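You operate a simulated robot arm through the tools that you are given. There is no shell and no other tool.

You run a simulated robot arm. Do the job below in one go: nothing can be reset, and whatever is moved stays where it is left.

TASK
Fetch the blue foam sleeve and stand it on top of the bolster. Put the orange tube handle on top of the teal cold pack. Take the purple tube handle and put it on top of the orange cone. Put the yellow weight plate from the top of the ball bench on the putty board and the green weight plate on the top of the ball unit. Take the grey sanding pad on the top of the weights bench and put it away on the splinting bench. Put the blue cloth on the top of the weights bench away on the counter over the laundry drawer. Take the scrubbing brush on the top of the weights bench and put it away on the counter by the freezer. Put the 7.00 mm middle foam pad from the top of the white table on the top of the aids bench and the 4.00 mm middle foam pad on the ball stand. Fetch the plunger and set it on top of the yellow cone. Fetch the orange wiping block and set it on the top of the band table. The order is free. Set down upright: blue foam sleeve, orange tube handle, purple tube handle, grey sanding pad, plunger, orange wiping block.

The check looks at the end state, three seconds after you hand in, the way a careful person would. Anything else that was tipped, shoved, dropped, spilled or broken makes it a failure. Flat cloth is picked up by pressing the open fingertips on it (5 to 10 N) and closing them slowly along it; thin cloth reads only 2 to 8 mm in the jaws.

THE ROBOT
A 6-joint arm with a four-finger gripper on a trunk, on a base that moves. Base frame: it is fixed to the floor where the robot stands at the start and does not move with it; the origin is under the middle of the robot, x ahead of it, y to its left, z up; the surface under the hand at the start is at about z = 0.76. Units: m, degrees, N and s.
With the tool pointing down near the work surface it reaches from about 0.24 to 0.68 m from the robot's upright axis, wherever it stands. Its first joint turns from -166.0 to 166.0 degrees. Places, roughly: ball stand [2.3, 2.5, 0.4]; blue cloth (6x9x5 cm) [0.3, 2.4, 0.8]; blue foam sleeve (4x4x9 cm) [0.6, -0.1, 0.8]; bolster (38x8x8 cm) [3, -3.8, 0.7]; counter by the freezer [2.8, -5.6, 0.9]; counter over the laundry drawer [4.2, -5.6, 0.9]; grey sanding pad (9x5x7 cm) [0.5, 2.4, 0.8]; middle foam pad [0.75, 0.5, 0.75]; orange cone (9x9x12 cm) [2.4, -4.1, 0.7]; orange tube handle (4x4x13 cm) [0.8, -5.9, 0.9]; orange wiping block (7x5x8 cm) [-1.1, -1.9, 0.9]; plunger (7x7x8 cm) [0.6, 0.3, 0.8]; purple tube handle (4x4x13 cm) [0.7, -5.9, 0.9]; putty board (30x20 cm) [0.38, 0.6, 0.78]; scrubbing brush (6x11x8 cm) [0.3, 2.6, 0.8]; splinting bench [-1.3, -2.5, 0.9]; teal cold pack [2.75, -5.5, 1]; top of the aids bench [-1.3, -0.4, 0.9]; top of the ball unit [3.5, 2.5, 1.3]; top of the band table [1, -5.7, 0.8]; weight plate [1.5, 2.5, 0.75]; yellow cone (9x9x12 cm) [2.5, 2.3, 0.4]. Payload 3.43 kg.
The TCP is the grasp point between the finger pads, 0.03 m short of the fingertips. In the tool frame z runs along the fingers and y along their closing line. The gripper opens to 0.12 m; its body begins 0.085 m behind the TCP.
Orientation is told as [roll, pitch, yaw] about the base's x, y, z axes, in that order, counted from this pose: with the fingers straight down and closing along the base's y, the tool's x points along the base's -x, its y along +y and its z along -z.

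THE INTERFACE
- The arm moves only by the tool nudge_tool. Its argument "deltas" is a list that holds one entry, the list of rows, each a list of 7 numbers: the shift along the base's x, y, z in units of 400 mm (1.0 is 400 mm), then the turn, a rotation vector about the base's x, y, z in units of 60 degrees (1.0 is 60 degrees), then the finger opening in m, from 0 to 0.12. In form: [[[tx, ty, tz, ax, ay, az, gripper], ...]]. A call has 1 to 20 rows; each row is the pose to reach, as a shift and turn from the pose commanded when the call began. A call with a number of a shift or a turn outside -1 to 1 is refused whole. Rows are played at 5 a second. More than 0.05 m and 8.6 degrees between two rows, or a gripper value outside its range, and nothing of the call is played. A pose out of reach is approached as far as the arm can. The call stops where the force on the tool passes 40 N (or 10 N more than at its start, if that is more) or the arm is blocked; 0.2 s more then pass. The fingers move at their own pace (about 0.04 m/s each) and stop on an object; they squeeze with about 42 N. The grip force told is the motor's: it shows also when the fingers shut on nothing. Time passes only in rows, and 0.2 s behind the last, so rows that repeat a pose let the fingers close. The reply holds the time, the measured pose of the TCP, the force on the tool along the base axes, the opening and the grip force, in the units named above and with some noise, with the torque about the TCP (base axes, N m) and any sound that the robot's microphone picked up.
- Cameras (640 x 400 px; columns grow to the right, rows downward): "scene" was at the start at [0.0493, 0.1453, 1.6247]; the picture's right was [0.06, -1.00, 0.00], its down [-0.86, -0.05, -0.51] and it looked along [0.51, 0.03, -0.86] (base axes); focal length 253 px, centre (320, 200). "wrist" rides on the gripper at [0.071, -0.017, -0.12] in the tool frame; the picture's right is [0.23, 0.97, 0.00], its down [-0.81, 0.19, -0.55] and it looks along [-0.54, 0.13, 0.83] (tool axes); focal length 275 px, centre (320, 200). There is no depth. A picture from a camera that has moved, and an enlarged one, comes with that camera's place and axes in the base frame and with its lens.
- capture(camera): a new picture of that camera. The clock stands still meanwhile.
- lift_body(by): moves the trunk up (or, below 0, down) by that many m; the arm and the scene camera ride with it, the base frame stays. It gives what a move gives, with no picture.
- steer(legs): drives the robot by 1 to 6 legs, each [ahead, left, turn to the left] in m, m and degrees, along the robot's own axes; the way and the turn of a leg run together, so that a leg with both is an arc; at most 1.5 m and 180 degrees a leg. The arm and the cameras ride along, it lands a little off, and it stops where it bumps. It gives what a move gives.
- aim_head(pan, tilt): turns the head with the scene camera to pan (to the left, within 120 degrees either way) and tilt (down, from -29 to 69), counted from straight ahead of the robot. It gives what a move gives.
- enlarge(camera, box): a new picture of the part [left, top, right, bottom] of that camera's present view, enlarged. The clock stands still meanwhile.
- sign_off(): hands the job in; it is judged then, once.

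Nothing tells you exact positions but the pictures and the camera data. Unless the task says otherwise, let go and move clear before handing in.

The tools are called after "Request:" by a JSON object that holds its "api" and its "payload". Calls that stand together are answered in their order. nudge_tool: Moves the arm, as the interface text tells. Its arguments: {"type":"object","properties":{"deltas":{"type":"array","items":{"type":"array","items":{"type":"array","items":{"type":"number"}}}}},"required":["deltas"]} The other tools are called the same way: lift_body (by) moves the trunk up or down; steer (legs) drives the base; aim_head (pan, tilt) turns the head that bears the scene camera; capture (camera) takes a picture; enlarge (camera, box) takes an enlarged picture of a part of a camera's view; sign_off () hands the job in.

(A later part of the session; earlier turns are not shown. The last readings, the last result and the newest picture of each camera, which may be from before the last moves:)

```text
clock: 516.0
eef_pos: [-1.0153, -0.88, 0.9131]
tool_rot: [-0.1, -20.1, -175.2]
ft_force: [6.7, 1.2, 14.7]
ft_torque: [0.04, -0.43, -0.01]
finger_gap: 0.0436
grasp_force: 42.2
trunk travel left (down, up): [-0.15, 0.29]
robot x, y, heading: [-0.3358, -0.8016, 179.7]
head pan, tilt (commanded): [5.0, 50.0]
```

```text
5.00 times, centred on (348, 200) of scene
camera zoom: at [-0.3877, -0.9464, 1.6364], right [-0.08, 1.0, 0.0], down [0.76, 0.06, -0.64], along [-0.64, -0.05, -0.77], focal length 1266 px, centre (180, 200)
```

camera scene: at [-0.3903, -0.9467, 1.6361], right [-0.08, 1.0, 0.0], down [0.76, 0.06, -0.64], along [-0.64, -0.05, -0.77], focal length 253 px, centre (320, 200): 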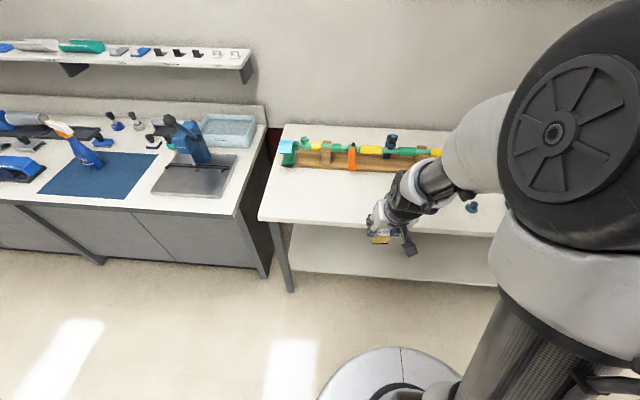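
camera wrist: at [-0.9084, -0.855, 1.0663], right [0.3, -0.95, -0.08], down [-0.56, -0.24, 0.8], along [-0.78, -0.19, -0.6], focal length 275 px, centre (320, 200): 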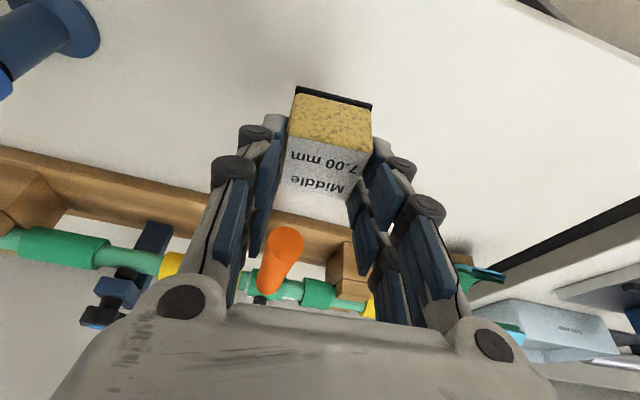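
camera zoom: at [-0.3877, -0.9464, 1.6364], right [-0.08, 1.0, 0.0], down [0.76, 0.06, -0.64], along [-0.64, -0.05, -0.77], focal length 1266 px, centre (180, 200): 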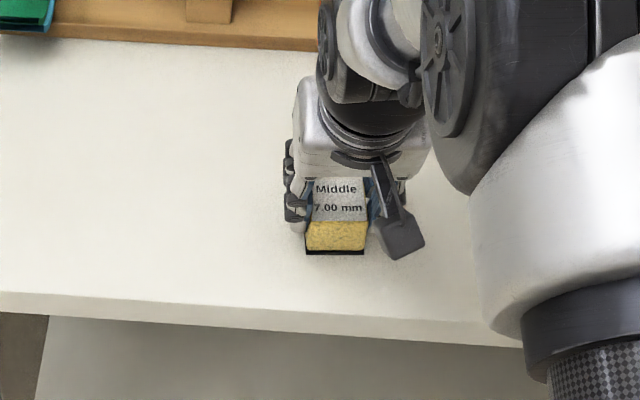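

Contact (bench ≈0.86). Releasing and rising.

Request:
{"api": "nudge_tool", "payload": {"deltas": [[[0, 0, 0.003, 0, 0, 0, 0.045], [0, 0, 0.003, 0, 0, 0, 0.055], [0, 0, 0.003, 0, 0, 0, 0.065], [0, 0, 0.003, 0, 0, 0, 0.075], [0, 0, 0.06, 0, 0, 0, 0.08], [0, 0, 0.16, 0, 0, 0, 0.08], [0, 0, 0.28, 0, 0, 0, 0.08], [0.05, 0, 0.38, 0, 0, 0, 0.08], [0.16, 0, 0.42, 0, 0, 0, 0.08], [0.27, 0, 0.42, 0, 0, 0, 0.08], [0.38, 0, 0.42, 0, 0, 0, 0.08], [0.48, 0, 0.42, 0, 0, 0, 0.08]]]}}

Request:
{"api": "capture", "payload": {"camera": "scene"}}

```text
clock: 518.6
eef_pos: [-0.8197, -0.8789, 1.081]
tool_rot: [-0.1, -20.0, -175.2]
ft_force: [0.1, -0.1, -0.6]
ft_torque: [0.01, 0.03, -0.02]
finger_gap: 0.0801
grasp_force: 0.0
trunk travel left (down, up): [-0.15, 0.29]
robot x, y, heading: [-0.3351, -0.7997, 179.6]
head pan, tilt (commanded): [5.0, 50.0]
```

```text
taken
camera scene: at [-0.3892, -0.9465, 1.6362], right [-0.08, 1.0, 0.0], down [0.76, 0.06, -0.64], along [-0.64, -0.05, -0.77], focal length 253 px, centre (320, 200)
```

scene: 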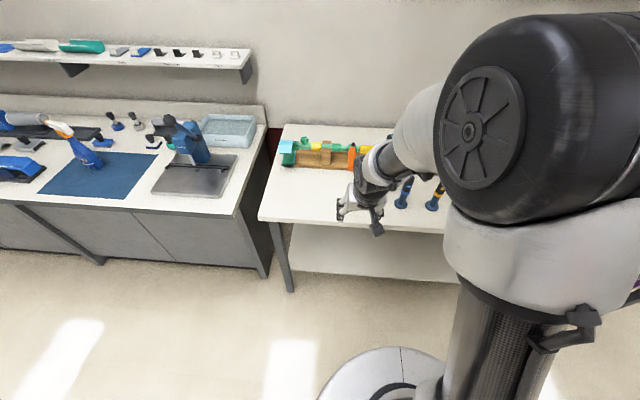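

Pad released. Un-tilting, retracting, and checking that the pad stands correctly.

Request:
{"api": "nudge_tool", "payload": {"deltas": [[[0.05, 0.0, 0.02, 0.0093, -0.1107, 0, 0.08], [0.12, 0.0, 0.04, 0.0186, -0.2214, 0, 0.08], [0.2, 0.02, 0.06, 0.0279, -0.3322, 0, 0.08], [0.26, 0.04, 0.08, 0.0279, -0.3322, 0, 0.08]]]}}

Request:
{"api": "nudge_tool", "payload": {"deltas": [[[0, 0, 0, 0, 0, -0.08, 0.08]]]}}

Request:
{"api": "steer", "payload": {"legs": [[0, -0.35, 0]]}}

Request:
{"api": "aim_head", "payload": {"pan": 25, "tilt": 40}}

Request:
{"api": "capture", "payload": {"camera": "scene"}}

```text
clock: 519.6
eef_pos: [-0.7184, -0.8651, 1.1131]
tool_rot: [0.0, 0.1, -175.3]
ft_force: [0.9, 0.4, 0.8]
ft_torque: [0.0, 0.02, 0.02]
finger_gap: 0.08
grasp_force: 0.0
trunk travel left (down, up): [-0.15, 0.29]
robot x, y, heading: [-0.3359, -0.8055, 179.9]
head pan, tilt (commanded): [5.0, 50.0]
```

```text
clock: 520.0
eef_pos: [-0.7195, -0.8646, 1.1108]
tool_rot: [0.0, 0.0, -180.1]
ft_force: [-0.8, 0.6, -0.5]
ft_torque: [0.0, 0.02, 0.02]
finger_gap: 0.08
grasp_force: 0.1
trunk travel left (down, up): [-0.15, 0.29]
robot x, y, heading: [-0.3349, -0.8022, 179.6]
head pan, tilt (commanded): [5.0, 50.0]
```

```text
clock: 522.2
eef_pos: [-0.7177, -0.5144, 1.1118]
tool_rot: [0.0, 0.1, 180.0]
ft_force: [0.5, 0.2, -1.0]
ft_torque: [-0.02, -0.01, 0.03]
finger_gap: 0.0797
grasp_force: 0.0
trunk travel left (down, up): [-0.15, 0.29]
robot x, y, heading: [-0.3317, -0.4515, 179.8]
head pan, tilt (commanded): [5.0, 50.0]
```

```text
clock: 523.1
eef_pos: [-0.7186, -0.5137, 1.1113]
tool_rot: [0.0, 0.1, 179.8]
ft_force: [0.2, 0.4, 0.2]
ft_torque: [0.03, -0.03, -0.01]
finger_gap: 0.08
grasp_force: 0.1
trunk travel left (down, up): [-0.15, 0.29]
robot x, y, heading: [-0.3327, -0.4479, 179.8]
head pan, tilt (commanded): [25.0, 40.0]
```

```text
taken
camera scene: at [-0.3896, -0.6258, 1.6502], right [-0.42, 0.91, 0.0], down [0.58, 0.27, -0.77], along [-0.7, -0.32, -0.64], focal length 253 px, centre (320, 200)
```

scene: 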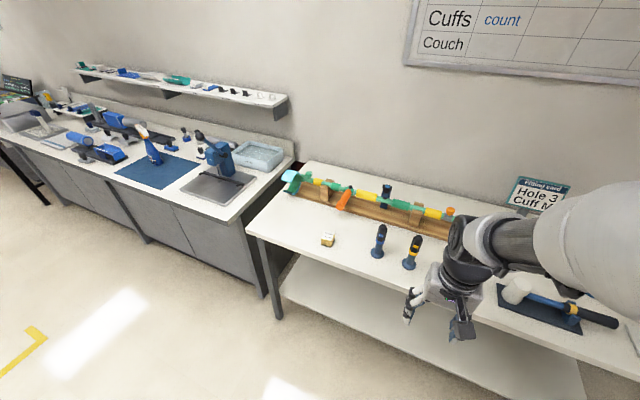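

The 7.00 mm pad is on the aids bench. Now turning around to the white table for the blue foam sleeve.

Request:
{"api": "steer", "payload": {"legs": [[0, 0, -90], [0, 0, -90], [0.15, 0.33, 0]]}}

Request:
{"api": "capture", "payload": {"camera": "wrist"}}

Request:
{"api": "aim_head", "payload": {"pan": 0, "tilt": 45}}

Request:
{"api": "capture", "payload": {"camera": "scene"}}

```text
clock: 533.1
eef_pos: [0.2092, -0.0614, 1.1118]
tool_rot: [0.0, 0.1, -0.1]
ft_force: [0.8, 0.8, 0.2]
ft_torque: [-0.01, 0.02, -0.03]
finger_gap: 0.08
grasp_force: 0.1
trunk travel left (down, up): [-0.15, 0.29]
robot x, y, heading: [-0.1776, -0.1255, -0.2]
head pan, tilt (commanded): [25.0, 40.0]
```

```text
taken
camera wrist: at [0.1395, -0.0791, 1.2318], right [-0.23, 0.97, 0.0], down [0.81, 0.19, 0.55], along [0.54, 0.13, -0.83], focal length 275 px, centre (320, 200)
```

wrist: 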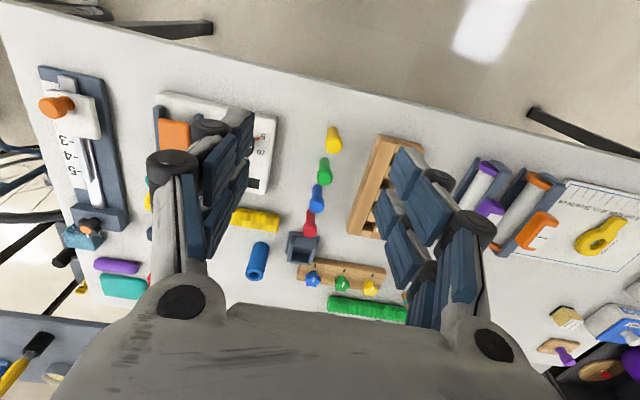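

```text
clock: 534.0
eef_pos: [0.208, -0.0627, 1.1115]
tool_rot: [-0.1, 0.1, -0.1]
ft_force: [0.0, 0.0, 0.6]
ft_torque: [-0.01, 0.02, 0.0]
finger_gap: 0.0801
grasp_force: 0.1
trunk travel left (down, up): [-0.15, 0.29]
robot x, y, heading: [-0.174, -0.1258, -0.0]
head pan, tilt (commanded): [0.0, 45.0]
```

```text
taken
camera scene: at [-0.1126, 0.0166, 1.643], right [0.0, -1.0, 0.0], down [-0.71, 0.0, -0.71], along [0.71, 0.0, -0.71], focal length 253 px, centre (320, 200)
```

scene: 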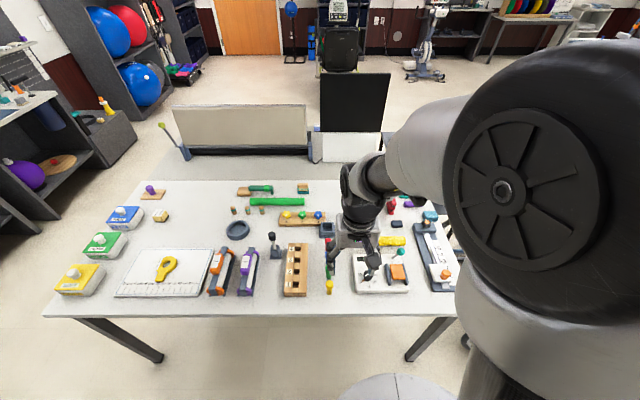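

Sleeve seen lying near the grey socket. Zooming in on it.

Request:
{"api": "enlarge", "payload": {"camera": "wrist", "box": [210, 210, 322, 300]}}

```text
4.44 times, centred on (266, 255) of wrist
camera zoom: at [0.1393, -0.0796, 1.2318], right [-0.23, 0.97, 0.0], down [0.81, 0.19, 0.55], along [0.54, 0.13, -0.83], focal length 1224 px, centre (560, -44)
```

zoom: 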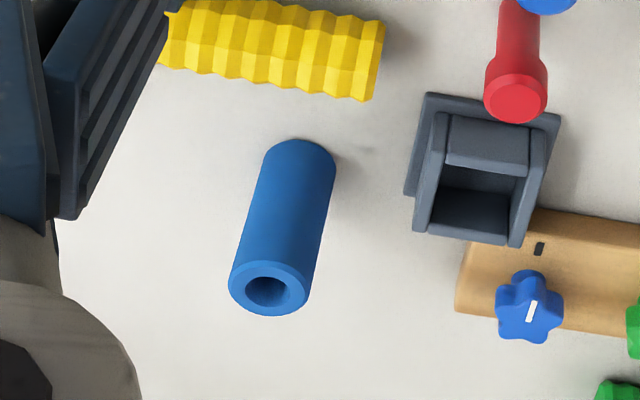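

Actually the sleeve stands upright (hole facing up) at ≈[0.60, -0.108], top ≈0.85. I'll move ahead and come over it from above.

Request:
{"api": "steer", "payload": {"legs": [[0.14, 0, 0]]}}

Request:
{"api": "nudge_tool", "payload": {"deltas": [[[0.1, -0.02, -0.04, 0, 0, 0, 0.06], [0.2, -0.04, -0.08, 0, 0, 0, 0.06], [0.3, -0.06, -0.12, 0, 0, 0, 0.06], [0.4, -0.08, -0.16, 0, 0, 0, 0.06], [0.5, -0.1, -0.2, 0, 0, 0, 0.06], [0.6, -0.11, -0.24, 0, 0, 0, 0.06], [0.62, -0.113, -0.34, 0, 0, 0, 0.06]]]}}

Request:
{"api": "capture", "payload": {"camera": "wrist"}}

```text
clock: 535.3
eef_pos: [0.3523, -0.0631, 1.1104]
tool_rot: [0.1, 0.2, -0.1]
ft_force: [0.9, 0.0, -0.6]
ft_torque: [-0.01, -0.01, 0.0]
finger_gap: 0.08
grasp_force: 0.1
trunk travel left (down, up): [-0.15, 0.29]
robot x, y, heading: [-0.0314, -0.1257, -0.7]
head pan, tilt (commanded): [0.0, 45.0]
```

```text
clock: 536.9
eef_pos: [0.6001, -0.1066, 0.9724]
tool_rot: [0.0, 0.1, -0.2]
ft_force: [-0.4, -0.3, 0.3]
ft_torque: [-0.03, 0.04, -0.02]
finger_gap: 0.0599
grasp_force: 0.1
trunk travel left (down, up): [-0.15, 0.29]
robot x, y, heading: [-0.0335, -0.124, -0.1]
head pan, tilt (commanded): [0.0, 45.0]
```

```text
taken
camera wrist: at [0.5314, -0.1248, 1.0936], right [-0.23, 0.97, 0.0], down [0.81, 0.19, 0.55], along [0.54, 0.13, -0.83], focal length 275 px, centre (320, 200)
```

wrist: 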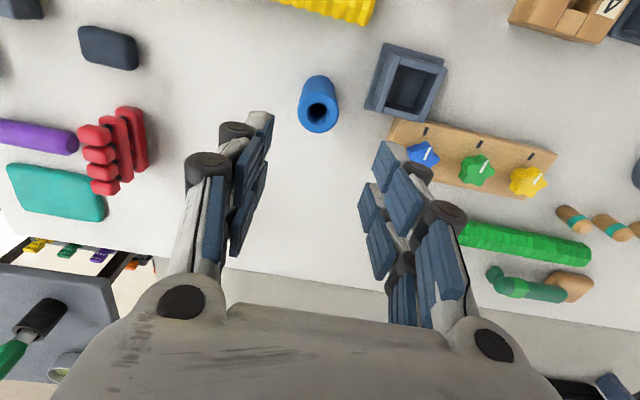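

Centred within 3 mm. Descending to grip its upper part.

Request:
{"api": "nudge_tool", "payload": {"deltas": [[[0, -0.0075, -0.1, 0, 0, 0, 0.06], [0, -0.0075, -0.2, 0, 0, 0, 0.06], [0, -0.0075, -0.29, 0, 0, 0, 0.06], [0, -0.0075, -0.335, 0, 0, 0, 0.06]]]}}

Request:
{"api": "capture", "payload": {"camera": "wrist"}}

```text
clock: 537.9
eef_pos: [0.599, -0.1108, 0.8397]
tool_rot: [0.0, 0.1, -0.2]
ft_force: [0.9, -0.3, 0.5]
ft_torque: [0.03, 0.02, -0.01]
finger_gap: 0.06
grasp_force: 0.1
trunk travel left (down, up): [-0.15, 0.29]
robot x, y, heading: [-0.03, -0.1247, -0.4]
head pan, tilt (commanded): [0.0, 45.0]
```

```text
taken
camera wrist: at [0.5288, -0.1286, 0.9606], right [-0.23, 0.97, 0.0], down [0.81, 0.19, 0.55], along [0.54, 0.13, -0.83], focal length 275 px, centre (320, 200)
```

wrist: 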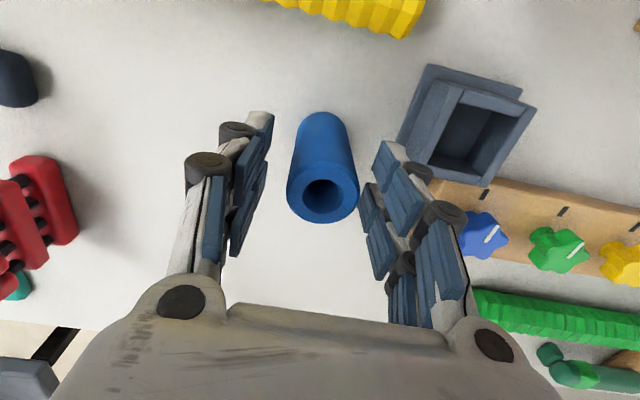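

Request:
{"api": "nudge_tool", "payload": {"deltas": [[[0, 0, 0, 0, 0, 0, 0.05], [0, 0, 0, 0, 0, 0, 0.04], [0, 0, 0, 0, 0, 0, 0.03], [0, 0, 0, 0, 0, 0, 0.02], [0, 0, 0, 0, 0, 0, 0.02]]]}}

Request:
{"api": "nudge_tool", "payload": {"deltas": [[[0, 0, 0.04, 0, 0, 0, 0.02], [0, 0, 0.1, 0, 0, 0, 0.02], [0, 0, 0.2, 0, 0, 0, 0.02]]]}}

Request:
{"api": "capture", "payload": {"camera": "wrist"}}

```text
clock: 539.1
eef_pos: [0.5981, -0.1108, 0.8401]
tool_rot: [0.0, 0.1, -0.2]
ft_force: [-0.2, 0.2, -0.3]
ft_torque: [0.03, 0.0, 0.02]
finger_gap: 0.0367
grasp_force: 42.5
trunk travel left (down, up): [-0.15, 0.29]
robot x, y, heading: [-0.0307, -0.1262, -0.4]
head pan, tilt (commanded): [0.0, 45.0]
```

```text
clock: 539.9
eef_pos: [0.5986, -0.1101, 0.9209]
tool_rot: [0.0, 0.1, -0.2]
ft_force: [-0.3, -0.2, 0.0]
ft_torque: [-0.04, -0.04, -0.01]
finger_gap: 0.0367
grasp_force: 41.6
trunk travel left (down, up): [-0.15, 0.29]
robot x, y, heading: [-0.0329, -0.1255, -0.5]
head pan, tilt (commanded): [0.0, 45.0]
```

```text
taken
camera wrist: at [0.5283, -0.1281, 1.0421], right [-0.23, 0.97, 0.0], down [0.81, 0.19, 0.55], along [0.54, 0.13, -0.83], focal length 275 px, centre (320, 200)
```

wrist: 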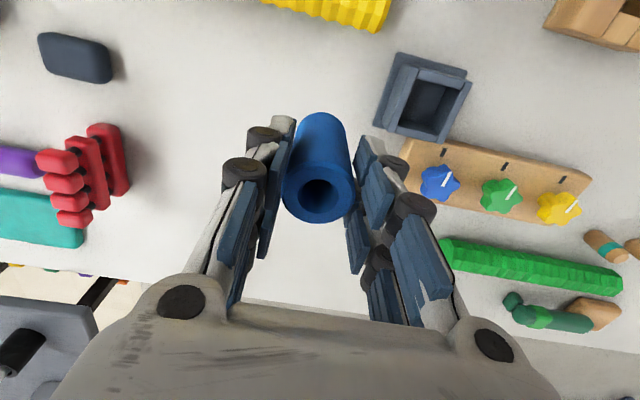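

Sleeve in hand. Raising, retracting, and driving down the aisle, then east to the couch's north side.

Request:
{"api": "nudge_tool", "payload": {"deltas": [[[0, 0, 0.1, 0, 0, 0, 0.02], [0, 0, 0.22, 0, 0, 0, 0.02], [0, 0, 0.34, 0, 0, 0, 0.02], [0, 0, 0.44, 0, 0, 0, 0.02], [-0.11, 0.02, 0.46, 0, 0, 0, 0.02], [-0.22, 0.04, 0.46, 0, 0, 0, 0.02], [-0.33, 0.06, 0.46, 0, 0, 0, 0.02], [-0.44, 0.06, 0.46, 0, 0, 0, 0.02], [-0.55, 0.06, 0.46, 0, 0, 0, 0.02]]]}}

Request:
{"api": "steer", "payload": {"legs": [[-0.3, 0, 0.4], [0, -1.1, 0], [0, -1.1, 0]]}}

Request:
{"api": "aim_head", "payload": {"pan": 0, "tilt": 25}}

Request:
{"api": "capture", "payload": {"camera": "scene"}}

```text
clock: 541.9
eef_pos: [0.3791, -0.0888, 1.1077]
tool_rot: [0.0, -0.1, -0.2]
ft_force: [-0.7, 1.0, -0.9]
ft_torque: [-0.02, 0.0, -0.02]
finger_gap: 0.0363
grasp_force: 42.1
trunk travel left (down, up): [-0.15, 0.29]
robot x, y, heading: [-0.0342, -0.1289, -0.4]
head pan, tilt (commanded): [0.0, 45.0]
```

```text
clock: 554.5
eef_pos: [0.0234, -2.3252, 1.1069]
tool_rot: [0.0, 0.2, -2.2]
ft_force: [0.5, -0.7, 0.4]
ft_torque: [0.01, 0.0, -0.01]
finger_gap: 0.0367
grasp_force: 42.6
trunk travel left (down, up): [-0.15, 0.29]
robot x, y, heading: [-0.3939, -2.3451, -2.4]
head pan, tilt (commanded): [0.0, 45.0]
```

```text
clock: 555.3
eef_pos: [0.0236, -2.3244, 1.1054]
tool_rot: [0.1, 0.1, -2.1]
ft_force: [-0.3, 0.2, -0.7]
ft_torque: [0.02, -0.01, 0.02]
finger_gap: 0.0365
grasp_force: 41.8
trunk travel left (down, up): [-0.15, 0.29]
robot x, y, heading: [-0.3926, -2.3459, -2.5]
head pan, tilt (commanded): [0.0, 25.0]
```

```text
taken
camera scene: at [-0.3125, -2.2081, 1.6735], right [-0.04, -1.0, 0.0], down [-0.42, 0.02, -0.91], along [0.91, -0.04, -0.42], focal length 253 px, centre (320, 200)
```

scene: 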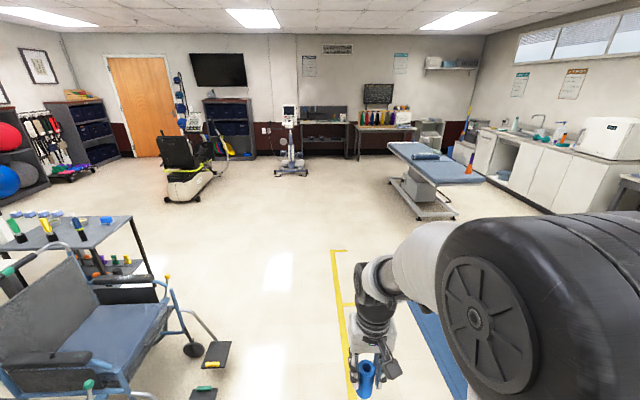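

The way east is clear (wheelchair feet at y≈-1.6, mat at y<-3.05). Driving east, then turning to face the couch.

Request:
{"api": "steer", "payload": {"legs": [[1.2, 0, 2.2], [1.2, 0, 0], [1.0, 0, 0], [0, 0, -90]]}}

Request:
{"api": "aim_head", "payload": {"pan": 10, "tilt": 35}}

Request:
{"api": "capture", "payload": {"camera": "scene"}}

```text
clock: 575.8
eef_pos: [3.0967, -2.8483, 1.1055]
tool_rot: [0.0, 0.1, -88.5]
ft_force: [0.1, 1.0, 0.5]
ft_torque: [0.01, 0.02, -0.03]
finger_gap: 0.0365
grasp_force: 42.0
trunk travel left (down, up): [-0.15, 0.29]
robot x, y, heading: [3.0532, -2.4363, -88.8]
head pan, tilt (commanded): [0.0, 25.0]
```

```text
clock: 576.5
eef_pos: [3.0965, -2.8487, 1.1069]
tool_rot: [0.0, 0.1, -88.5]
ft_force: [-1.3, 0.1, -0.5]
ft_torque: [0.0, 0.03, -0.01]
finger_gap: 0.0368
grasp_force: 42.2
trunk travel left (down, up): [-0.15, 0.29]
robot x, y, heading: [3.0481, -2.4368, -88.7]
head pan, tilt (commanded): [10.0, 35.0]
```

```text
taken
camera scene: at [3.2073, -2.4968, 1.6579], right [-0.98, -0.2, 0.0], down [-0.11, 0.56, -0.82], along [0.16, -0.8, -0.57], focal length 253 px, centre (320, 200)
```

scene: 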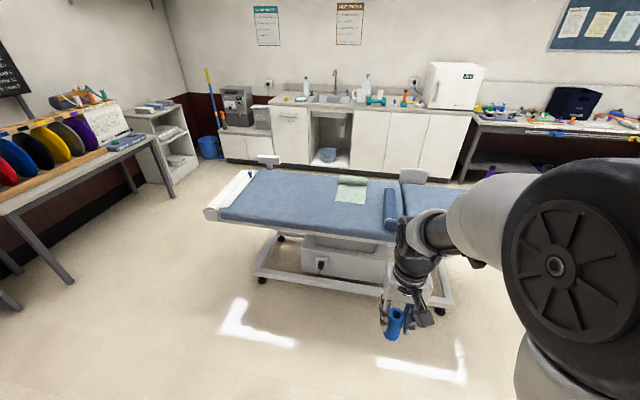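

Bolster spotted across the couch. Moving closer to inspect its top.

Request:
{"api": "steer", "payload": {"legs": [[0.58, -0.06, -1.2]]}}

Request:
{"api": "capture", "payload": {"camera": "wrist"}}

Request:
{"api": "aim_head", "payload": {"pan": 0, "tilt": 45}}

Request:
{"api": "capture", "payload": {"camera": "scene"}}

```text
clock: 579.9
eef_pos: [3.0184, -3.4471, 1.1061]
tool_rot: [0.0, 0.1, -91.1]
ft_force: [-0.4, -1.2, 0.3]
ft_torque: [0.03, -0.02, 0.03]
finger_gap: 0.0367
grasp_force: 41.8
trunk travel left (down, up): [-0.15, 0.29]
robot x, y, heading: [2.9925, -3.0304, -91.3]
head pan, tilt (commanded): [10.0, 35.0]
```

```text
taken
camera wrist: at [3.0048, -3.3762, 1.2264], right [0.98, 0.21, 0.0], down [0.18, -0.82, 0.55], along [0.12, -0.54, -0.83], focal length 275 px, centre (320, 200)
```

wrist: 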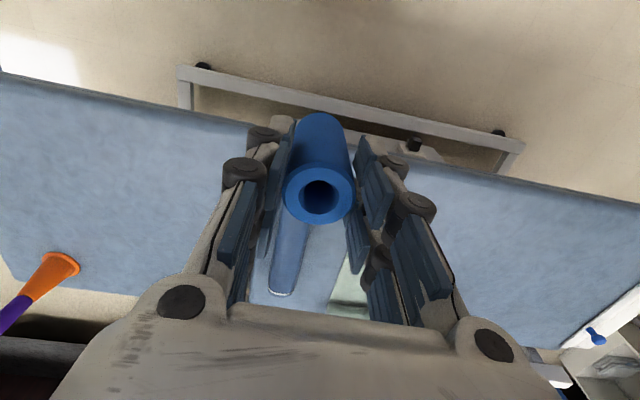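

```text
clock: 580.6
eef_pos: [3.0179, -3.446, 1.106]
tool_rot: [0.0, 0.1, -91.1]
ft_force: [-0.2, -0.2, -0.3]
ft_torque: [-0.01, 0.04, -0.01]
finger_gap: 0.0365
grasp_force: 42.0
trunk travel left (down, up): [-0.15, 0.29]
robot x, y, heading: [2.9893, -3.0316, -91.2]
head pan, tilt (commanded): [0.0, 45.0]
```

```text
taken
camera scene: at [3.1304, -3.0944, 1.643], right [-1.0, 0.02, 0.0], down [0.02, 0.71, -0.71], along [-0.02, -0.71, -0.71], focal length 253 px, centre (320, 200)
```

scene: 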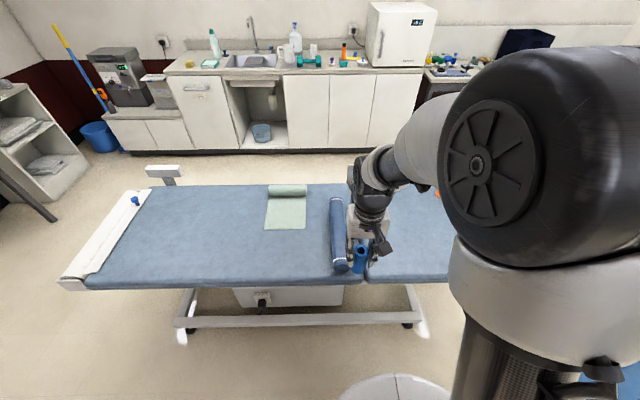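

Request:
{"api": "enlarge", "payload": {"camera": "scene", "box": [310, 185, 390, 285]}}

Request:
{"api": "enlarge", "payload": {"camera": "wrist", "box": [250, 190, 350, 310]}}

```text
4.00 times, centred on (350, 235) of scene
camera zoom: at [3.1304, -3.0944, 1.643], right [-1.0, 0.02, 0.0], down [0.02, 0.71, -0.71], along [-0.02, -0.71, -0.71], focal length 1012 px, centre (200, 60)
```

zoom: 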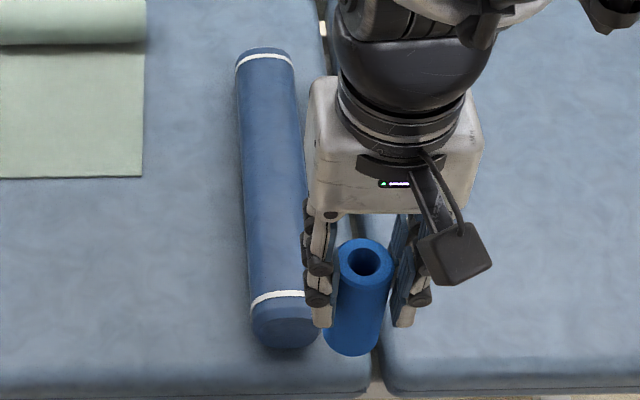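

```text
3.33 times, centred on (300, 250) of wrist
camera zoom: at [3.0048, -3.3757, 1.2265], right [0.98, 0.21, 0.0], down [0.18, -0.82, 0.55], along [0.12, -0.54, -0.83], focal length 918 px, centre (387, 33)
```

zoom: 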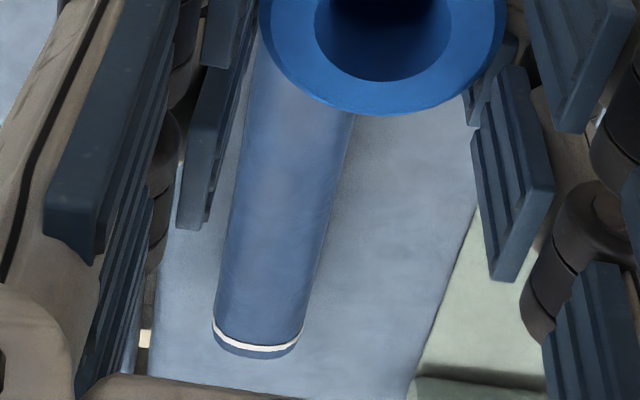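

I want to see the bolster's cross-section, so I'll back off, lower the trunk and zoom on its end face.

Request:
{"api": "steer", "payload": {"legs": [[-1.0, 0.25, 0]]}}

Request:
{"api": "lift_body", "payload": {"by": -0.15}}

Request:
{"api": "aim_head", "payload": {"pan": -5, "tilt": 28}}

Request:
{"api": "capture", "payload": {"camera": "scene"}}

```text
clock: 585.9
eef_pos: [3.2935, -2.4749, 1.1059]
tool_rot: [-0.1, 0.0, -92.2]
ft_force: [0.9, -0.1, -1.8]
ft_torque: [-0.05, 0.02, -0.01]
finger_gap: 0.0365
grasp_force: 41.5
trunk travel left (down, up): [-0.15, 0.29]
robot x, y, heading: [3.2705, -2.0629, -92.6]
head pan, tilt (commanded): [0.0, 45.0]
```

```text
clock: 587.6
eef_pos: [3.2929, -2.4756, 0.9562]
tool_rot: [-0.1, 0.1, -92.3]
ft_force: [-0.1, -0.5, -0.3]
ft_torque: [-0.02, -0.03, -0.01]
finger_gap: 0.0361
grasp_force: 42.3
trunk travel left (down, up): [0.0, 0.44]
robot x, y, heading: [3.2719, -2.0607, -92.2]
head pan, tilt (commanded): [0.0, 45.0]
```

```text
clock: 588.4
eef_pos: [3.2916, -2.4747, 0.9569]
tool_rot: [0.1, 0.1, -92.3]
ft_force: [0.6, -0.8, -0.1]
ft_torque: [0.0, 0.0, 0.0]
finger_gap: 0.0367
grasp_force: 42.6
trunk travel left (down, up): [0.0, 0.44]
robot x, y, heading: [3.2702, -2.0602, -92.6]
head pan, tilt (commanded): [-5.0, 28.0]
```

```text
taken
camera scene: at [3.4025, -2.1346, 1.5187], right [-0.99, 0.13, 0.0], down [0.06, 0.47, -0.88], along [-0.11, -0.88, -0.47], focal length 253 px, centre (320, 200)
```

scene: 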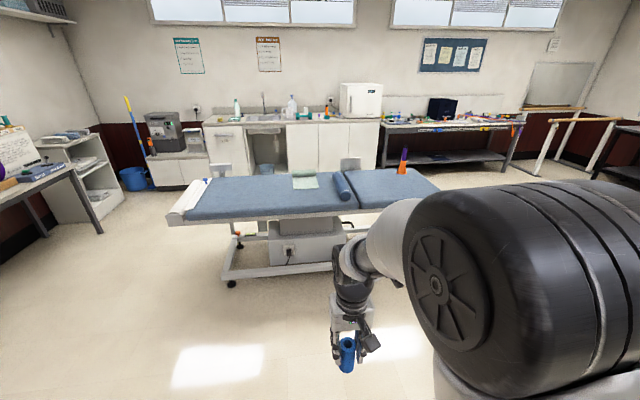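

Request:
{"api": "enlarge", "payload": {"camera": "scene", "box": [328, 166, 360, 206]}}

Request:
{"api": "enlarge", "payload": {"camera": "scene", "box": [310, 100, 430, 190]}}

```text
10.00 times, centred on (344, 186) of scene
camera zoom: at [3.4025, -2.1346, 1.5187], right [-0.99, 0.13, 0.0], down [0.06, 0.47, -0.88], along [-0.11, -0.88, -0.47], focal length 2531 px, centre (80, 340)
```

zoom: 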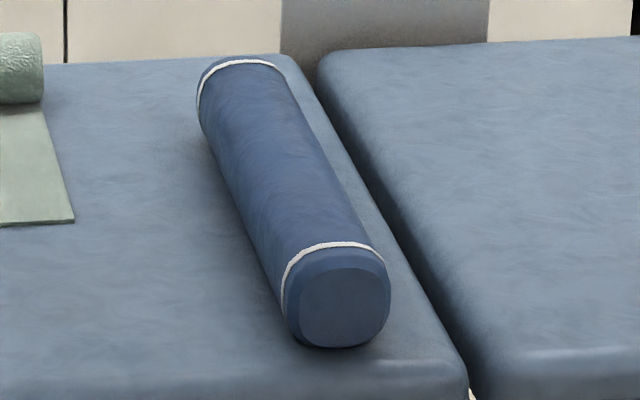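

```text
4.44 times, centred on (370, 145) of scene
camera zoom: at [3.4025, -2.1346, 1.5187], right [-0.99, 0.13, 0.0], down [0.06, 0.47, -0.88], along [-0.11, -0.88, -0.47], focal length 1125 px, centre (98, 444)
```

zoom: 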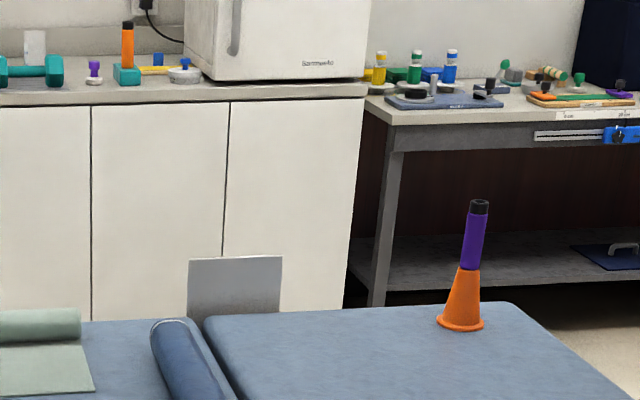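

The bolster has a rounded-square section with a flat top — good. It also shows both tube handles standing. Raising the trunk and returning to the bolster (axis x≈3.04).

Request:
{"api": "lift_body", "payload": {"by": 0.15}}

Request:
{"api": "steer", "payload": {"legs": [[1.03, -0.195, 2.5]]}}

Request:
{"api": "aim_head", "payload": {"pan": 0, "tilt": 50}}

Request:
{"api": "capture", "payload": {"camera": "scene"}}

Request:
{"api": "enlarge", "payload": {"camera": "scene", "box": [300, 150, 396, 270]}}

Request:
{"api": "capture", "payload": {"camera": "wrist"}}

```text
clock: 590.1
eef_pos: [3.2924, -2.4751, 1.1059]
tool_rot: [-0.1, 0.1, -92.4]
ft_force: [0.2, -0.4, -0.7]
ft_torque: [-0.02, -0.03, 0.02]
finger_gap: 0.0365
grasp_force: 41.7
trunk travel left (down, up): [-0.15, 0.29]
robot x, y, heading: [3.2748, -2.0614, -92.7]
head pan, tilt (commanded): [-5.0, 28.0]
```

```text
clock: 595.5
eef_pos: [3.0732, -3.4892, 1.1056]
tool_rot: [0.0, 0.2, -90.9]
ft_force: [-0.2, 0.3, 0.1]
ft_torque: [-0.01, 0.0, -0.02]
finger_gap: 0.0365
grasp_force: 41.8
trunk travel left (down, up): [-0.15, 0.29]
robot x, y, heading: [3.0451, -3.0753, -91.1]
head pan, tilt (commanded): [-5.0, 28.0]
```

```text
clock: 596.4
eef_pos: [3.0742, -3.4879, 1.1057]
tool_rot: [-0.1, 0.1, -90.8]
ft_force: [-0.7, -0.1, 0.2]
ft_torque: [0.01, -0.03, -0.04]
finger_gap: 0.0363
grasp_force: 41.9
trunk travel left (down, up): [-0.15, 0.29]
robot x, y, heading: [3.0465, -3.0752, -91.0]
head pan, tilt (commanded): [0.0, 50.0]
```

```text
taken
camera scene: at [3.1844, -3.1316, 1.6361], right [-1.0, 0.02, 0.0], down [0.02, 0.77, -0.64], along [-0.01, -0.64, -0.77], focal length 253 px, centre (320, 200)
```

scene: 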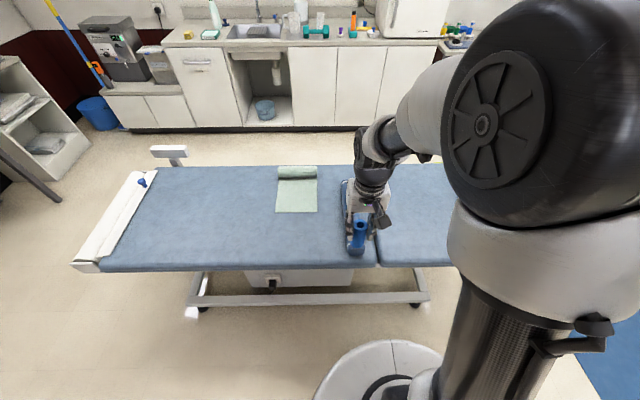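

```text
3.33 times, centred on (348, 210) of scene
camera zoom: at [3.1844, -3.1316, 1.6361], right [-1.0, 0.02, 0.0], down [0.02, 0.77, -0.64], along [-0.01, -0.64, -0.77], focal length 844 px, centre (227, 167)
```

zoom: 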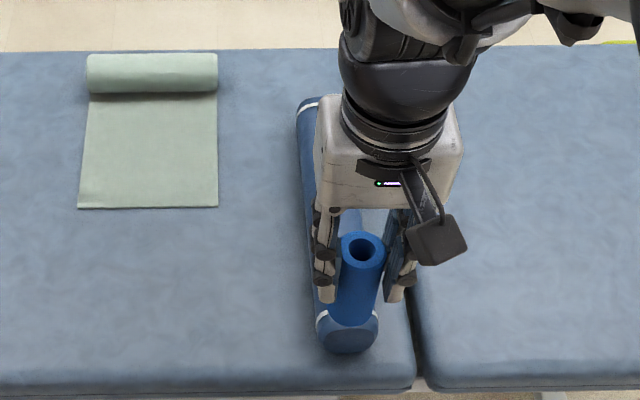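

```text
taken
camera wrist: at [3.0599, -3.4176, 1.2265], right [0.98, 0.21, 0.0], down [0.18, -0.81, 0.55], along [0.12, -0.54, -0.83], focal length 275 px, centre (320, 200)
```

wrist: 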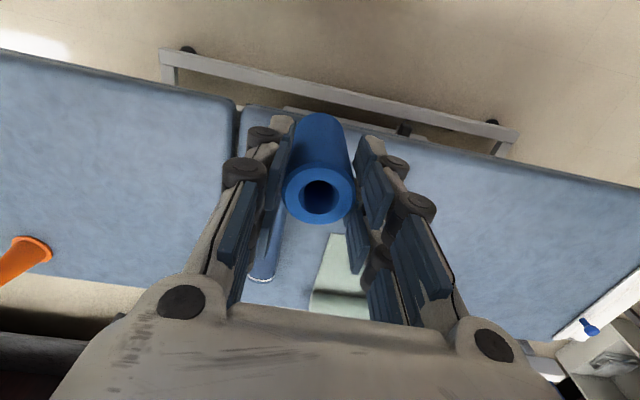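

Bolster axis at x≈3.033 near this end. Moving the sleeve above [3.033, -3.74] and lowering partway.

Request:
{"api": "nudge_tool", "payload": {"deltas": [[[-0.02, -0.11, 0, 0, 0, 0, 0.02], [-0.04, -0.22, 0, 0, 0, 0, 0.02], [-0.06, -0.33, 0, 0, 0, 0, 0.02], [-0.08, -0.44, 0, 0, 0, 0, 0.02], [-0.1, -0.55, 0, 0, 0, 0, 0.02], [-0.1025, -0.63, -0.04, 0, 0, 0, 0.02], [-0.1025, -0.63, -0.15, 0, 0, 0, 0.02], [-0.1025, -0.63, -0.27, 0, 0, 0, 0.02], [-0.1025, -0.63, -0.38, 0, 0, 0, 0.02]]]}}

Request:
{"api": "capture", "payload": {"camera": "wrist"}}

Request:
{"api": "enlarge", "payload": {"camera": "scene", "box": [300, 150, 396, 270]}}

```text
clock: 598.4
eef_pos: [3.0332, -3.7396, 0.9528]
tool_rot: [0.0, 0.1, -91.0]
ft_force: [-0.1, -1.0, 0.4]
ft_torque: [0.01, -0.01, -0.02]
finger_gap: 0.0363
grasp_force: 42.3
trunk travel left (down, up): [-0.15, 0.29]
robot x, y, heading: [3.0439, -3.0736, -91.3]
head pan, tilt (commanded): [0.0, 50.0]
```

```text
taken
camera wrist: at [3.0192, -3.6679, 1.0737], right [0.98, 0.21, 0.0], down [0.18, -0.81, 0.55], along [0.12, -0.54, -0.83], focal length 275 px, centre (320, 200)
```

wrist: 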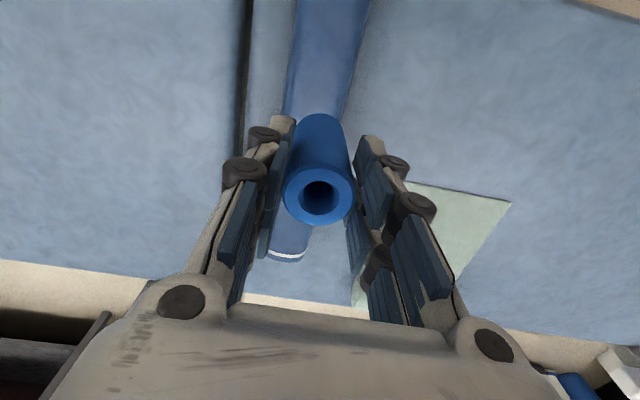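

```text
3.33 times, centred on (348, 210) of scene
camera zoom: at [3.1844, -3.1322, 1.636], right [-1.0, 0.02, 0.0], down [0.01, 0.77, -0.64], along [-0.01, -0.64, -0.77], focal length 844 px, centre (227, 167)
```

zoom: 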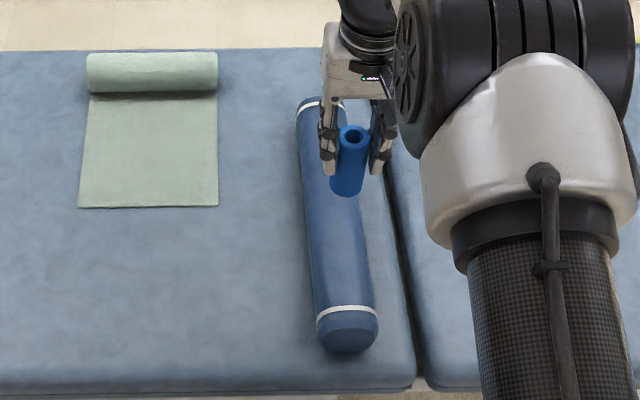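

The sleeve is over the bolster's centreline (x≈3.033). Lowering close.

Request:
{"api": "nudge_tool", "payload": {"deltas": [[[0, 0, -0.08, 0, 0, 0, 0.02], [0, 0, -0.15, 0, 0, 0, 0.02], [0, 0, -0.18, 0, 0, 0, 0.02]]]}}

Request:
{"api": "enlarge", "payload": {"camera": "scene", "box": [310, 160, 390, 260]}}

Request:
{"api": "capture", "payload": {"camera": "wrist"}}

```text
clock: 599.2
eef_pos: [3.0329, -3.7398, 0.882]
tool_rot: [0.0, 0.1, -90.9]
ft_force: [0.4, -0.2, -0.1]
ft_torque: [-0.04, -0.02, -0.01]
finger_gap: 0.0366
grasp_force: 42.2
trunk travel left (down, up): [-0.15, 0.29]
robot x, y, heading: [3.0469, -3.0727, -91.0]
head pan, tilt (commanded): [0.0, 50.0]
```

```text
4.00 times, centred on (350, 210) of scene
camera zoom: at [3.1844, -3.1317, 1.6361], right [-1.0, 0.02, 0.0], down [0.01, 0.77, -0.64], along [-0.01, -0.64, -0.77], focal length 1012 px, centre (200, 160)
```

zoom: 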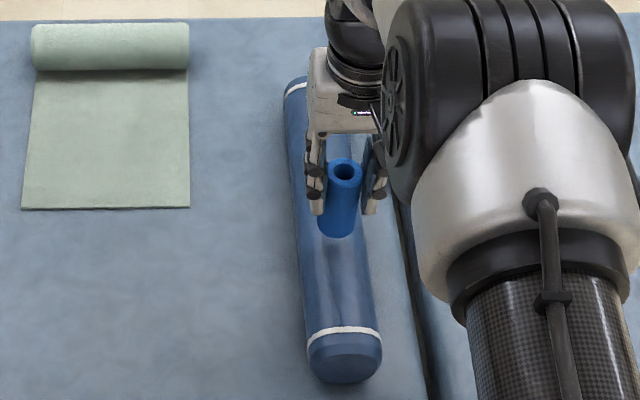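

```text
taken
camera wrist: at [3.0187, -3.6701, 1.003], right [0.98, 0.21, 0.0], down [0.18, -0.81, 0.55], along [0.12, -0.54, -0.83], focal length 275 px, centre (320, 200)
```

wrist: 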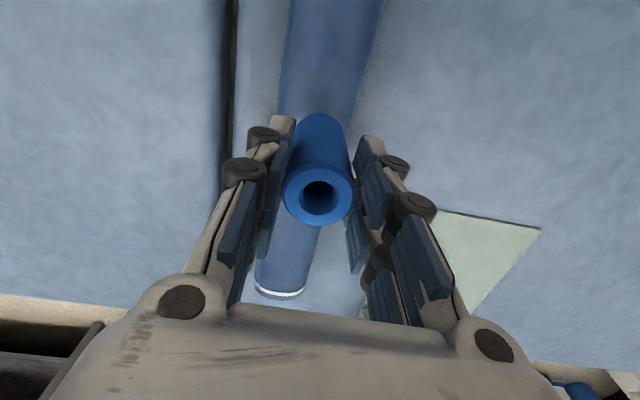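

Alignment confirmed (predicted px 335.8 vs measured 335.6). Lowering the last centimetres.

Request:
{"api": "nudge_tool", "payload": {"deltas": [[[0, 0, -0.01, 0, 0, 0, 0.02], [0, 0, -0.02, 0, 0, 0, 0.02], [0, 0, -0.028, 0, 0, 0, 0.02]]]}}

```text
clock: 600.0
eef_pos: [3.0329, -3.7392, 0.8714]
tool_rot: [-0.1, 0.1, -90.9]
ft_force: [0.5, -0.1, -0.5]
ft_torque: [0.02, -0.01, -0.02]
finger_gap: 0.0366
grasp_force: 42.4
trunk travel left (down, up): [-0.15, 0.29]
robot x, y, heading: [3.0428, -3.0676, -91.3]
head pan, tilt (commanded): [0.0, 50.0]
```

Request:
{"api": "nudge_tool", "payload": {"deltas": [[[0, 0, -0.006, 0, 0, 0, 0.02], [0, 0, -0.012, 0, 0, 0, 0.02]]]}}

```text
clock: 600.6
eef_pos: [3.0334, -3.7395, 0.8676]
tool_rot: [0.0, 0.1, -90.9]
ft_force: [-0.2, 0.3, -0.2]
ft_torque: [0.01, 0.0, 0.0]
finger_gap: 0.0366
grasp_force: 42.1
trunk travel left (down, up): [-0.15, 0.29]
robot x, y, heading: [3.0486, -3.0721, -91.3]
head pan, tilt (commanded): [0.0, 50.0]
```

Request:
{"api": "nudge_tool", "payload": {"deltas": [[[0, 0, -0.006, 0, 0, 0, 0.02], [0, 0, -0.012, 0, 0, 0, 0.02]]]}}

```text
clock: 601.2
eef_pos: [3.0334, -3.7405, 0.8616]
tool_rot: [0.0, 0.2, -90.9]
ft_force: [0.0, 0.6, -0.1]
ft_torque: [0.01, -0.02, -0.04]
finger_gap: 0.0365
grasp_force: 42.0
trunk travel left (down, up): [-0.15, 0.29]
robot x, y, heading: [3.0461, -3.071, -91.3]
head pan, tilt (commanded): [0.0, 50.0]
```

Request:
{"api": "nudge_tool", "payload": {"deltas": [[[0, 0, -0.006, 0, 0, 0, 0.02], [0, 0, -0.012, 0, 0, 0, 0.02]]]}}

```text
clock: 601.8
eef_pos: [3.0344, -3.7384, 0.8559]
tool_rot: [-0.1, 0.2, -90.9]
ft_force: [-0.3, 0.5, 0.5]
ft_torque: [-0.01, 0.01, -0.01]
finger_gap: 0.0364
grasp_force: 41.9
trunk travel left (down, up): [-0.15, 0.29]
robot x, y, heading: [3.0462, -3.0737, -91.0]
head pan, tilt (commanded): [0.0, 50.0]
```

Request:
{"api": "nudge_tool", "payload": {"deltas": [[[0, 0, -0.005, 0, 0, 0, 0.02], [0, 0, -0.01, 0, 0, 0, 0.02]]]}}

Request:
{"api": "enlarge", "payload": {"camera": "scene", "box": [320, 180, 384, 240]}}

```text
clock: 602.4
eef_pos: [3.0332, -3.7399, 0.8526]
tool_rot: [0.0, 0.1, -91.0]
ft_force: [-0.8, 2.1, 2.8]
ft_torque: [0.06, -0.04, 0.02]
finger_gap: 0.0364
grasp_force: 41.6
trunk travel left (down, up): [-0.15, 0.29]
robot x, y, heading: [3.0423, -3.0719, -91.0]
head pan, tilt (commanded): [0.0, 50.0]
```

```text
6.67 times, centred on (352, 210) of scene
camera zoom: at [3.1845, -3.1309, 1.6361], right [-1.0, 0.02, 0.0], down [0.01, 0.77, -0.64], along [-0.01, -0.64, -0.77], focal length 1687 px, centre (107, 133)
```

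zoom: 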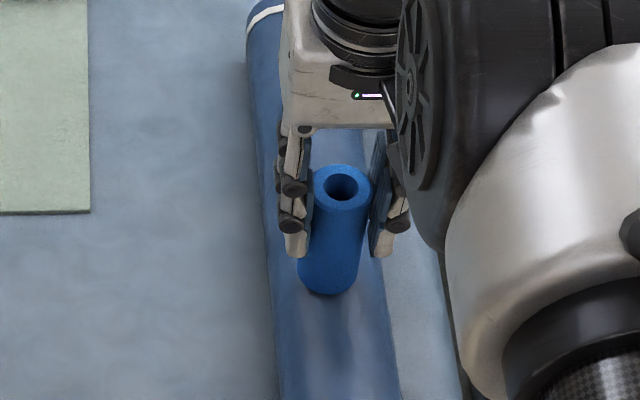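

Request:
{"api": "nudge_tool", "payload": {"deltas": [[[0, 0, -0.003, 0, 0, 0, 0.02], [0, 0, -0.005, 0, 0, 0, 0.02]]]}}

```text
clock: 603.0
eef_pos: [3.0333, -3.74, 0.8518]
tool_rot: [0.0, -0.2, -90.9]
ft_force: [-0.4, 2.7, 14.2]
ft_torque: [0.2, 0.0, -0.01]
finger_gap: 0.0364
grasp_force: 42.1
trunk travel left (down, up): [-0.15, 0.29]
robot x, y, heading: [3.0432, -3.0721, -91.0]
head pan, tilt (commanded): [0.0, 50.0]
```

Balanced contact. Opening slowly.

Request:
{"api": "nudge_tool", "payload": {"deltas": [[[0, 0, 0.002, 0, 0, 0, 0.03], [0, 0, 0.003, 0, 0, 0, 0.036], [0, 0, 0.003, 0, 0, 0, 0.039], [0, 0, 0.003, 0, 0, 0, 0.043], [0, 0, 0.003, 0, 0, 0, 0.05], [0, 0, 0.003, 0, 0, 0, 0.058]]]}}

Request:
{"api": "enlarge", "payload": {"camera": "scene", "box": [320, 180, 384, 240]}}

Request:
{"api": "capture", "payload": {"camera": "wrist"}}

```text
clock: 604.4
eef_pos: [3.0346, -3.7384, 0.8531]
tool_rot: [0.0, 0.1, -90.8]
ft_force: [0.1, -0.8, 0.7]
ft_torque: [-0.01, -0.02, -0.03]
finger_gap: 0.058
grasp_force: 0.0
trunk travel left (down, up): [-0.15, 0.29]
robot x, y, heading: [3.0421, -3.0689, -91.3]
head pan, tilt (commanded): [0.0, 50.0]
```

```text
6.67 times, centred on (352, 210) of scene
camera zoom: at [3.1844, -3.1315, 1.6361], right [-1.0, 0.02, 0.0], down [0.01, 0.77, -0.64], along [-0.01, -0.64, -0.77], focal length 1687 px, centre (107, 133)
```

zoom: 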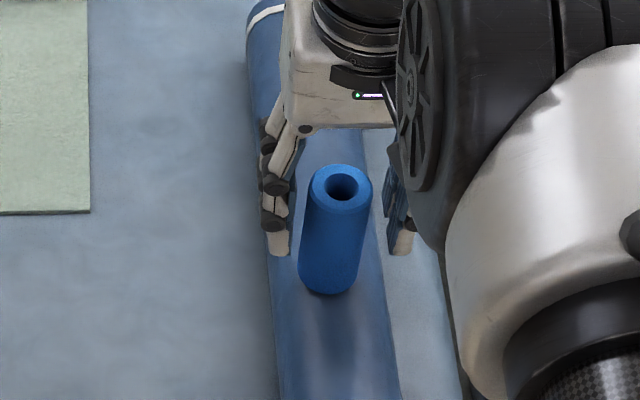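

```text
taken
camera wrist: at [3.0187, -3.6694, 0.9723], right [0.98, 0.21, 0.0], down [0.18, -0.81, 0.55], along [0.12, -0.54, -0.83], focal length 275 px, centre (320, 200)
```

wrist: 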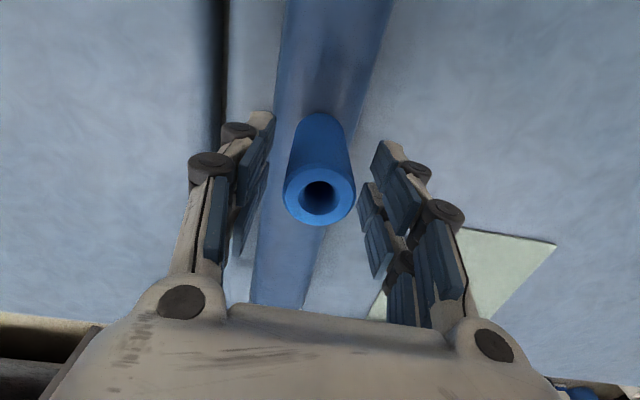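

The sleeve stands on the bolster. Rising straight up, then retracting and verifying.

Request:
{"api": "nudge_tool", "payload": {"deltas": [[[0, 0, 0.04, 0, 0, 0, 0.058], [0, 0, 0.12, 0, 0, 0, 0.058], [0, 0, 0.24, 0, 0, 0, 0.06], [0, 0, 0.36, 0, 0, 0, 0.06], [0, 0, 0.48, 0, 0, 0, 0.06], [0, 0.11, 0.53, 0, 0, 0, 0.06], [0, 0.22, 0.57, 0, 0, 0, 0.06], [0, 0.33, 0.6, 0, 0, 0, 0.06], [0, 0.44, 0.62, 0, 0, 0, 0.06], [0, 0.55, 0.63, 0, 0, 0, 0.06], [0, 0.66, 0.63, 0, 0, 0, 0.06]]]}}

Request:
{"api": "steer", "payload": {"legs": [[-0.5, 0, 0]]}}

Request:
{"api": "capture", "payload": {"camera": "scene"}}

Request:
{"api": "enlarge", "payload": {"camera": "scene", "box": [280, 70, 440, 170]}}

```text
clock: 606.8
eef_pos: [3.0284, -3.4796, 1.1072]
tool_rot: [0.0, 0.0, -90.9]
ft_force: [0.0, 0.6, 0.6]
ft_torque: [-0.01, 0.01, -0.03]
finger_gap: 0.0598
grasp_force: 0.1
trunk travel left (down, up): [-0.15, 0.29]
robot x, y, heading: [3.0468, -3.0739, -91.0]
head pan, tilt (commanded): [0.0, 50.0]
```

```text
clock: 609.6
eef_pos: [3.0362, -2.9941, 1.1075]
tool_rot: [0.0, 0.1, -91.2]
ft_force: [1.0, 1.0, -0.3]
ft_torque: [-0.02, -0.02, 0.03]
finger_gap: 0.0601
grasp_force: 0.2
trunk travel left (down, up): [-0.15, 0.29]
robot x, y, heading: [3.0559, -2.5862, -91.5]
head pan, tilt (commanded): [0.0, 50.0]
```

```text
taken
camera scene: at [3.1948, -2.6455, 1.6361], right [-1.0, 0.02, 0.0], down [0.02, 0.77, -0.64], along [-0.02, -0.64, -0.77], focal length 253 px, centre (320, 200)
```

scene: 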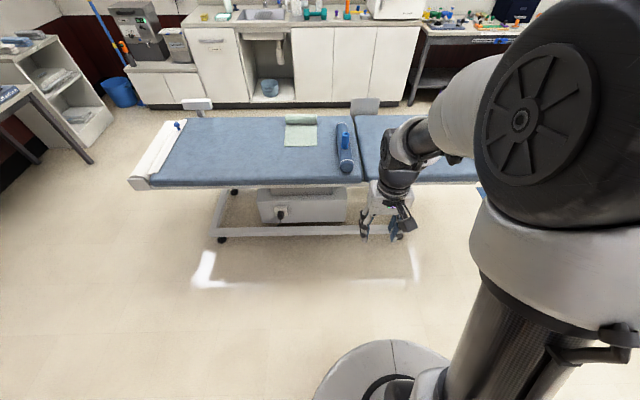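

```text
4.00 times, centred on (360, 120) of scene
camera zoom: at [3.1948, -2.6455, 1.6361], right [-1.0, 0.02, 0.0], down [0.02, 0.77, -0.64], along [-0.02, -0.64, -0.77], focal length 1012 px, centre (160, 520)
```

zoom: 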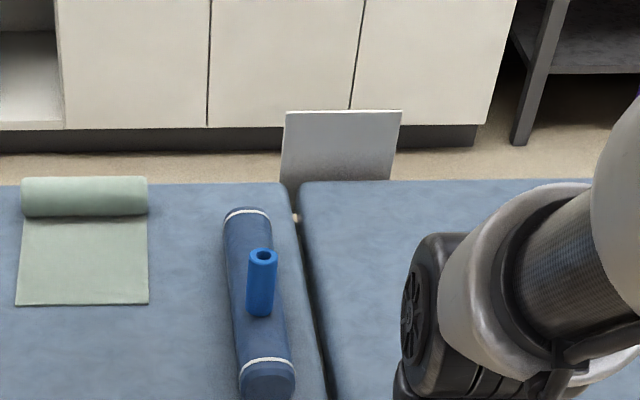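

Sleeve confirmed standing on the bolster. Now to the weights bench for the cloth and brush: turning north first.

Request:
{"api": "steer", "payload": {"legs": [[0, 0, 90], [0, 0, 90], [0, 0.62, 1.5]]}}

Request:
{"api": "aim_head", "payload": {"pan": 10, "tilt": 22}}

Request:
{"api": "capture", "payload": {"camera": "scene"}}

```text
clock: 620.9
eef_pos: [2.418, -2.2176, 1.1069]
tool_rot: [-0.1, 0.2, 94.3]
ft_force: [-1.3, -0.4, 0.7]
ft_torque: [0.01, -0.01, 0.01]
finger_gap: 0.0599
grasp_force: 0.0
trunk travel left (down, up): [-0.15, 0.29]
robot x, y, heading: [2.4437, -2.6277, 94.2]
head pan, tilt (commanded): [0.0, 50.0]
```

```text
clock: 621.9
eef_pos: [2.4188, -2.2168, 1.1072]
tool_rot: [0.0, 0.0, 94.4]
ft_force: [0.5, 0.1, 0.5]
ft_torque: [-0.01, -0.01, -0.01]
finger_gap: 0.0601
grasp_force: 0.1
trunk travel left (down, up): [-0.15, 0.29]
robot x, y, heading: [2.4385, -2.6232, 94.0]
head pan, tilt (commanded): [10.0, 22.0]
```

```text
taken
camera scene: at [2.2805, -2.5637, 1.6783], right [0.97, 0.24, 0.0], down [0.09, -0.36, -0.93], along [-0.23, 0.9, -0.38], focal length 253 px, centre (320, 200)
```

scene: 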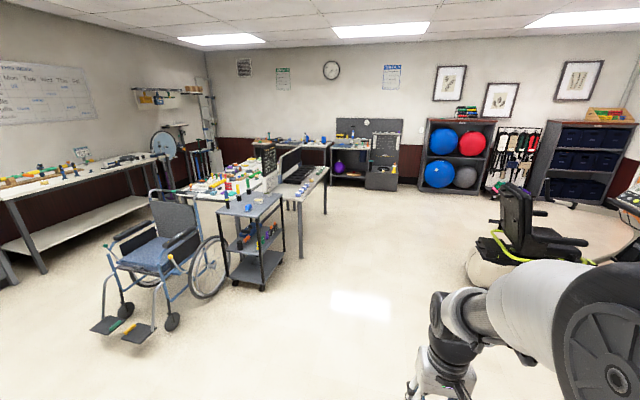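

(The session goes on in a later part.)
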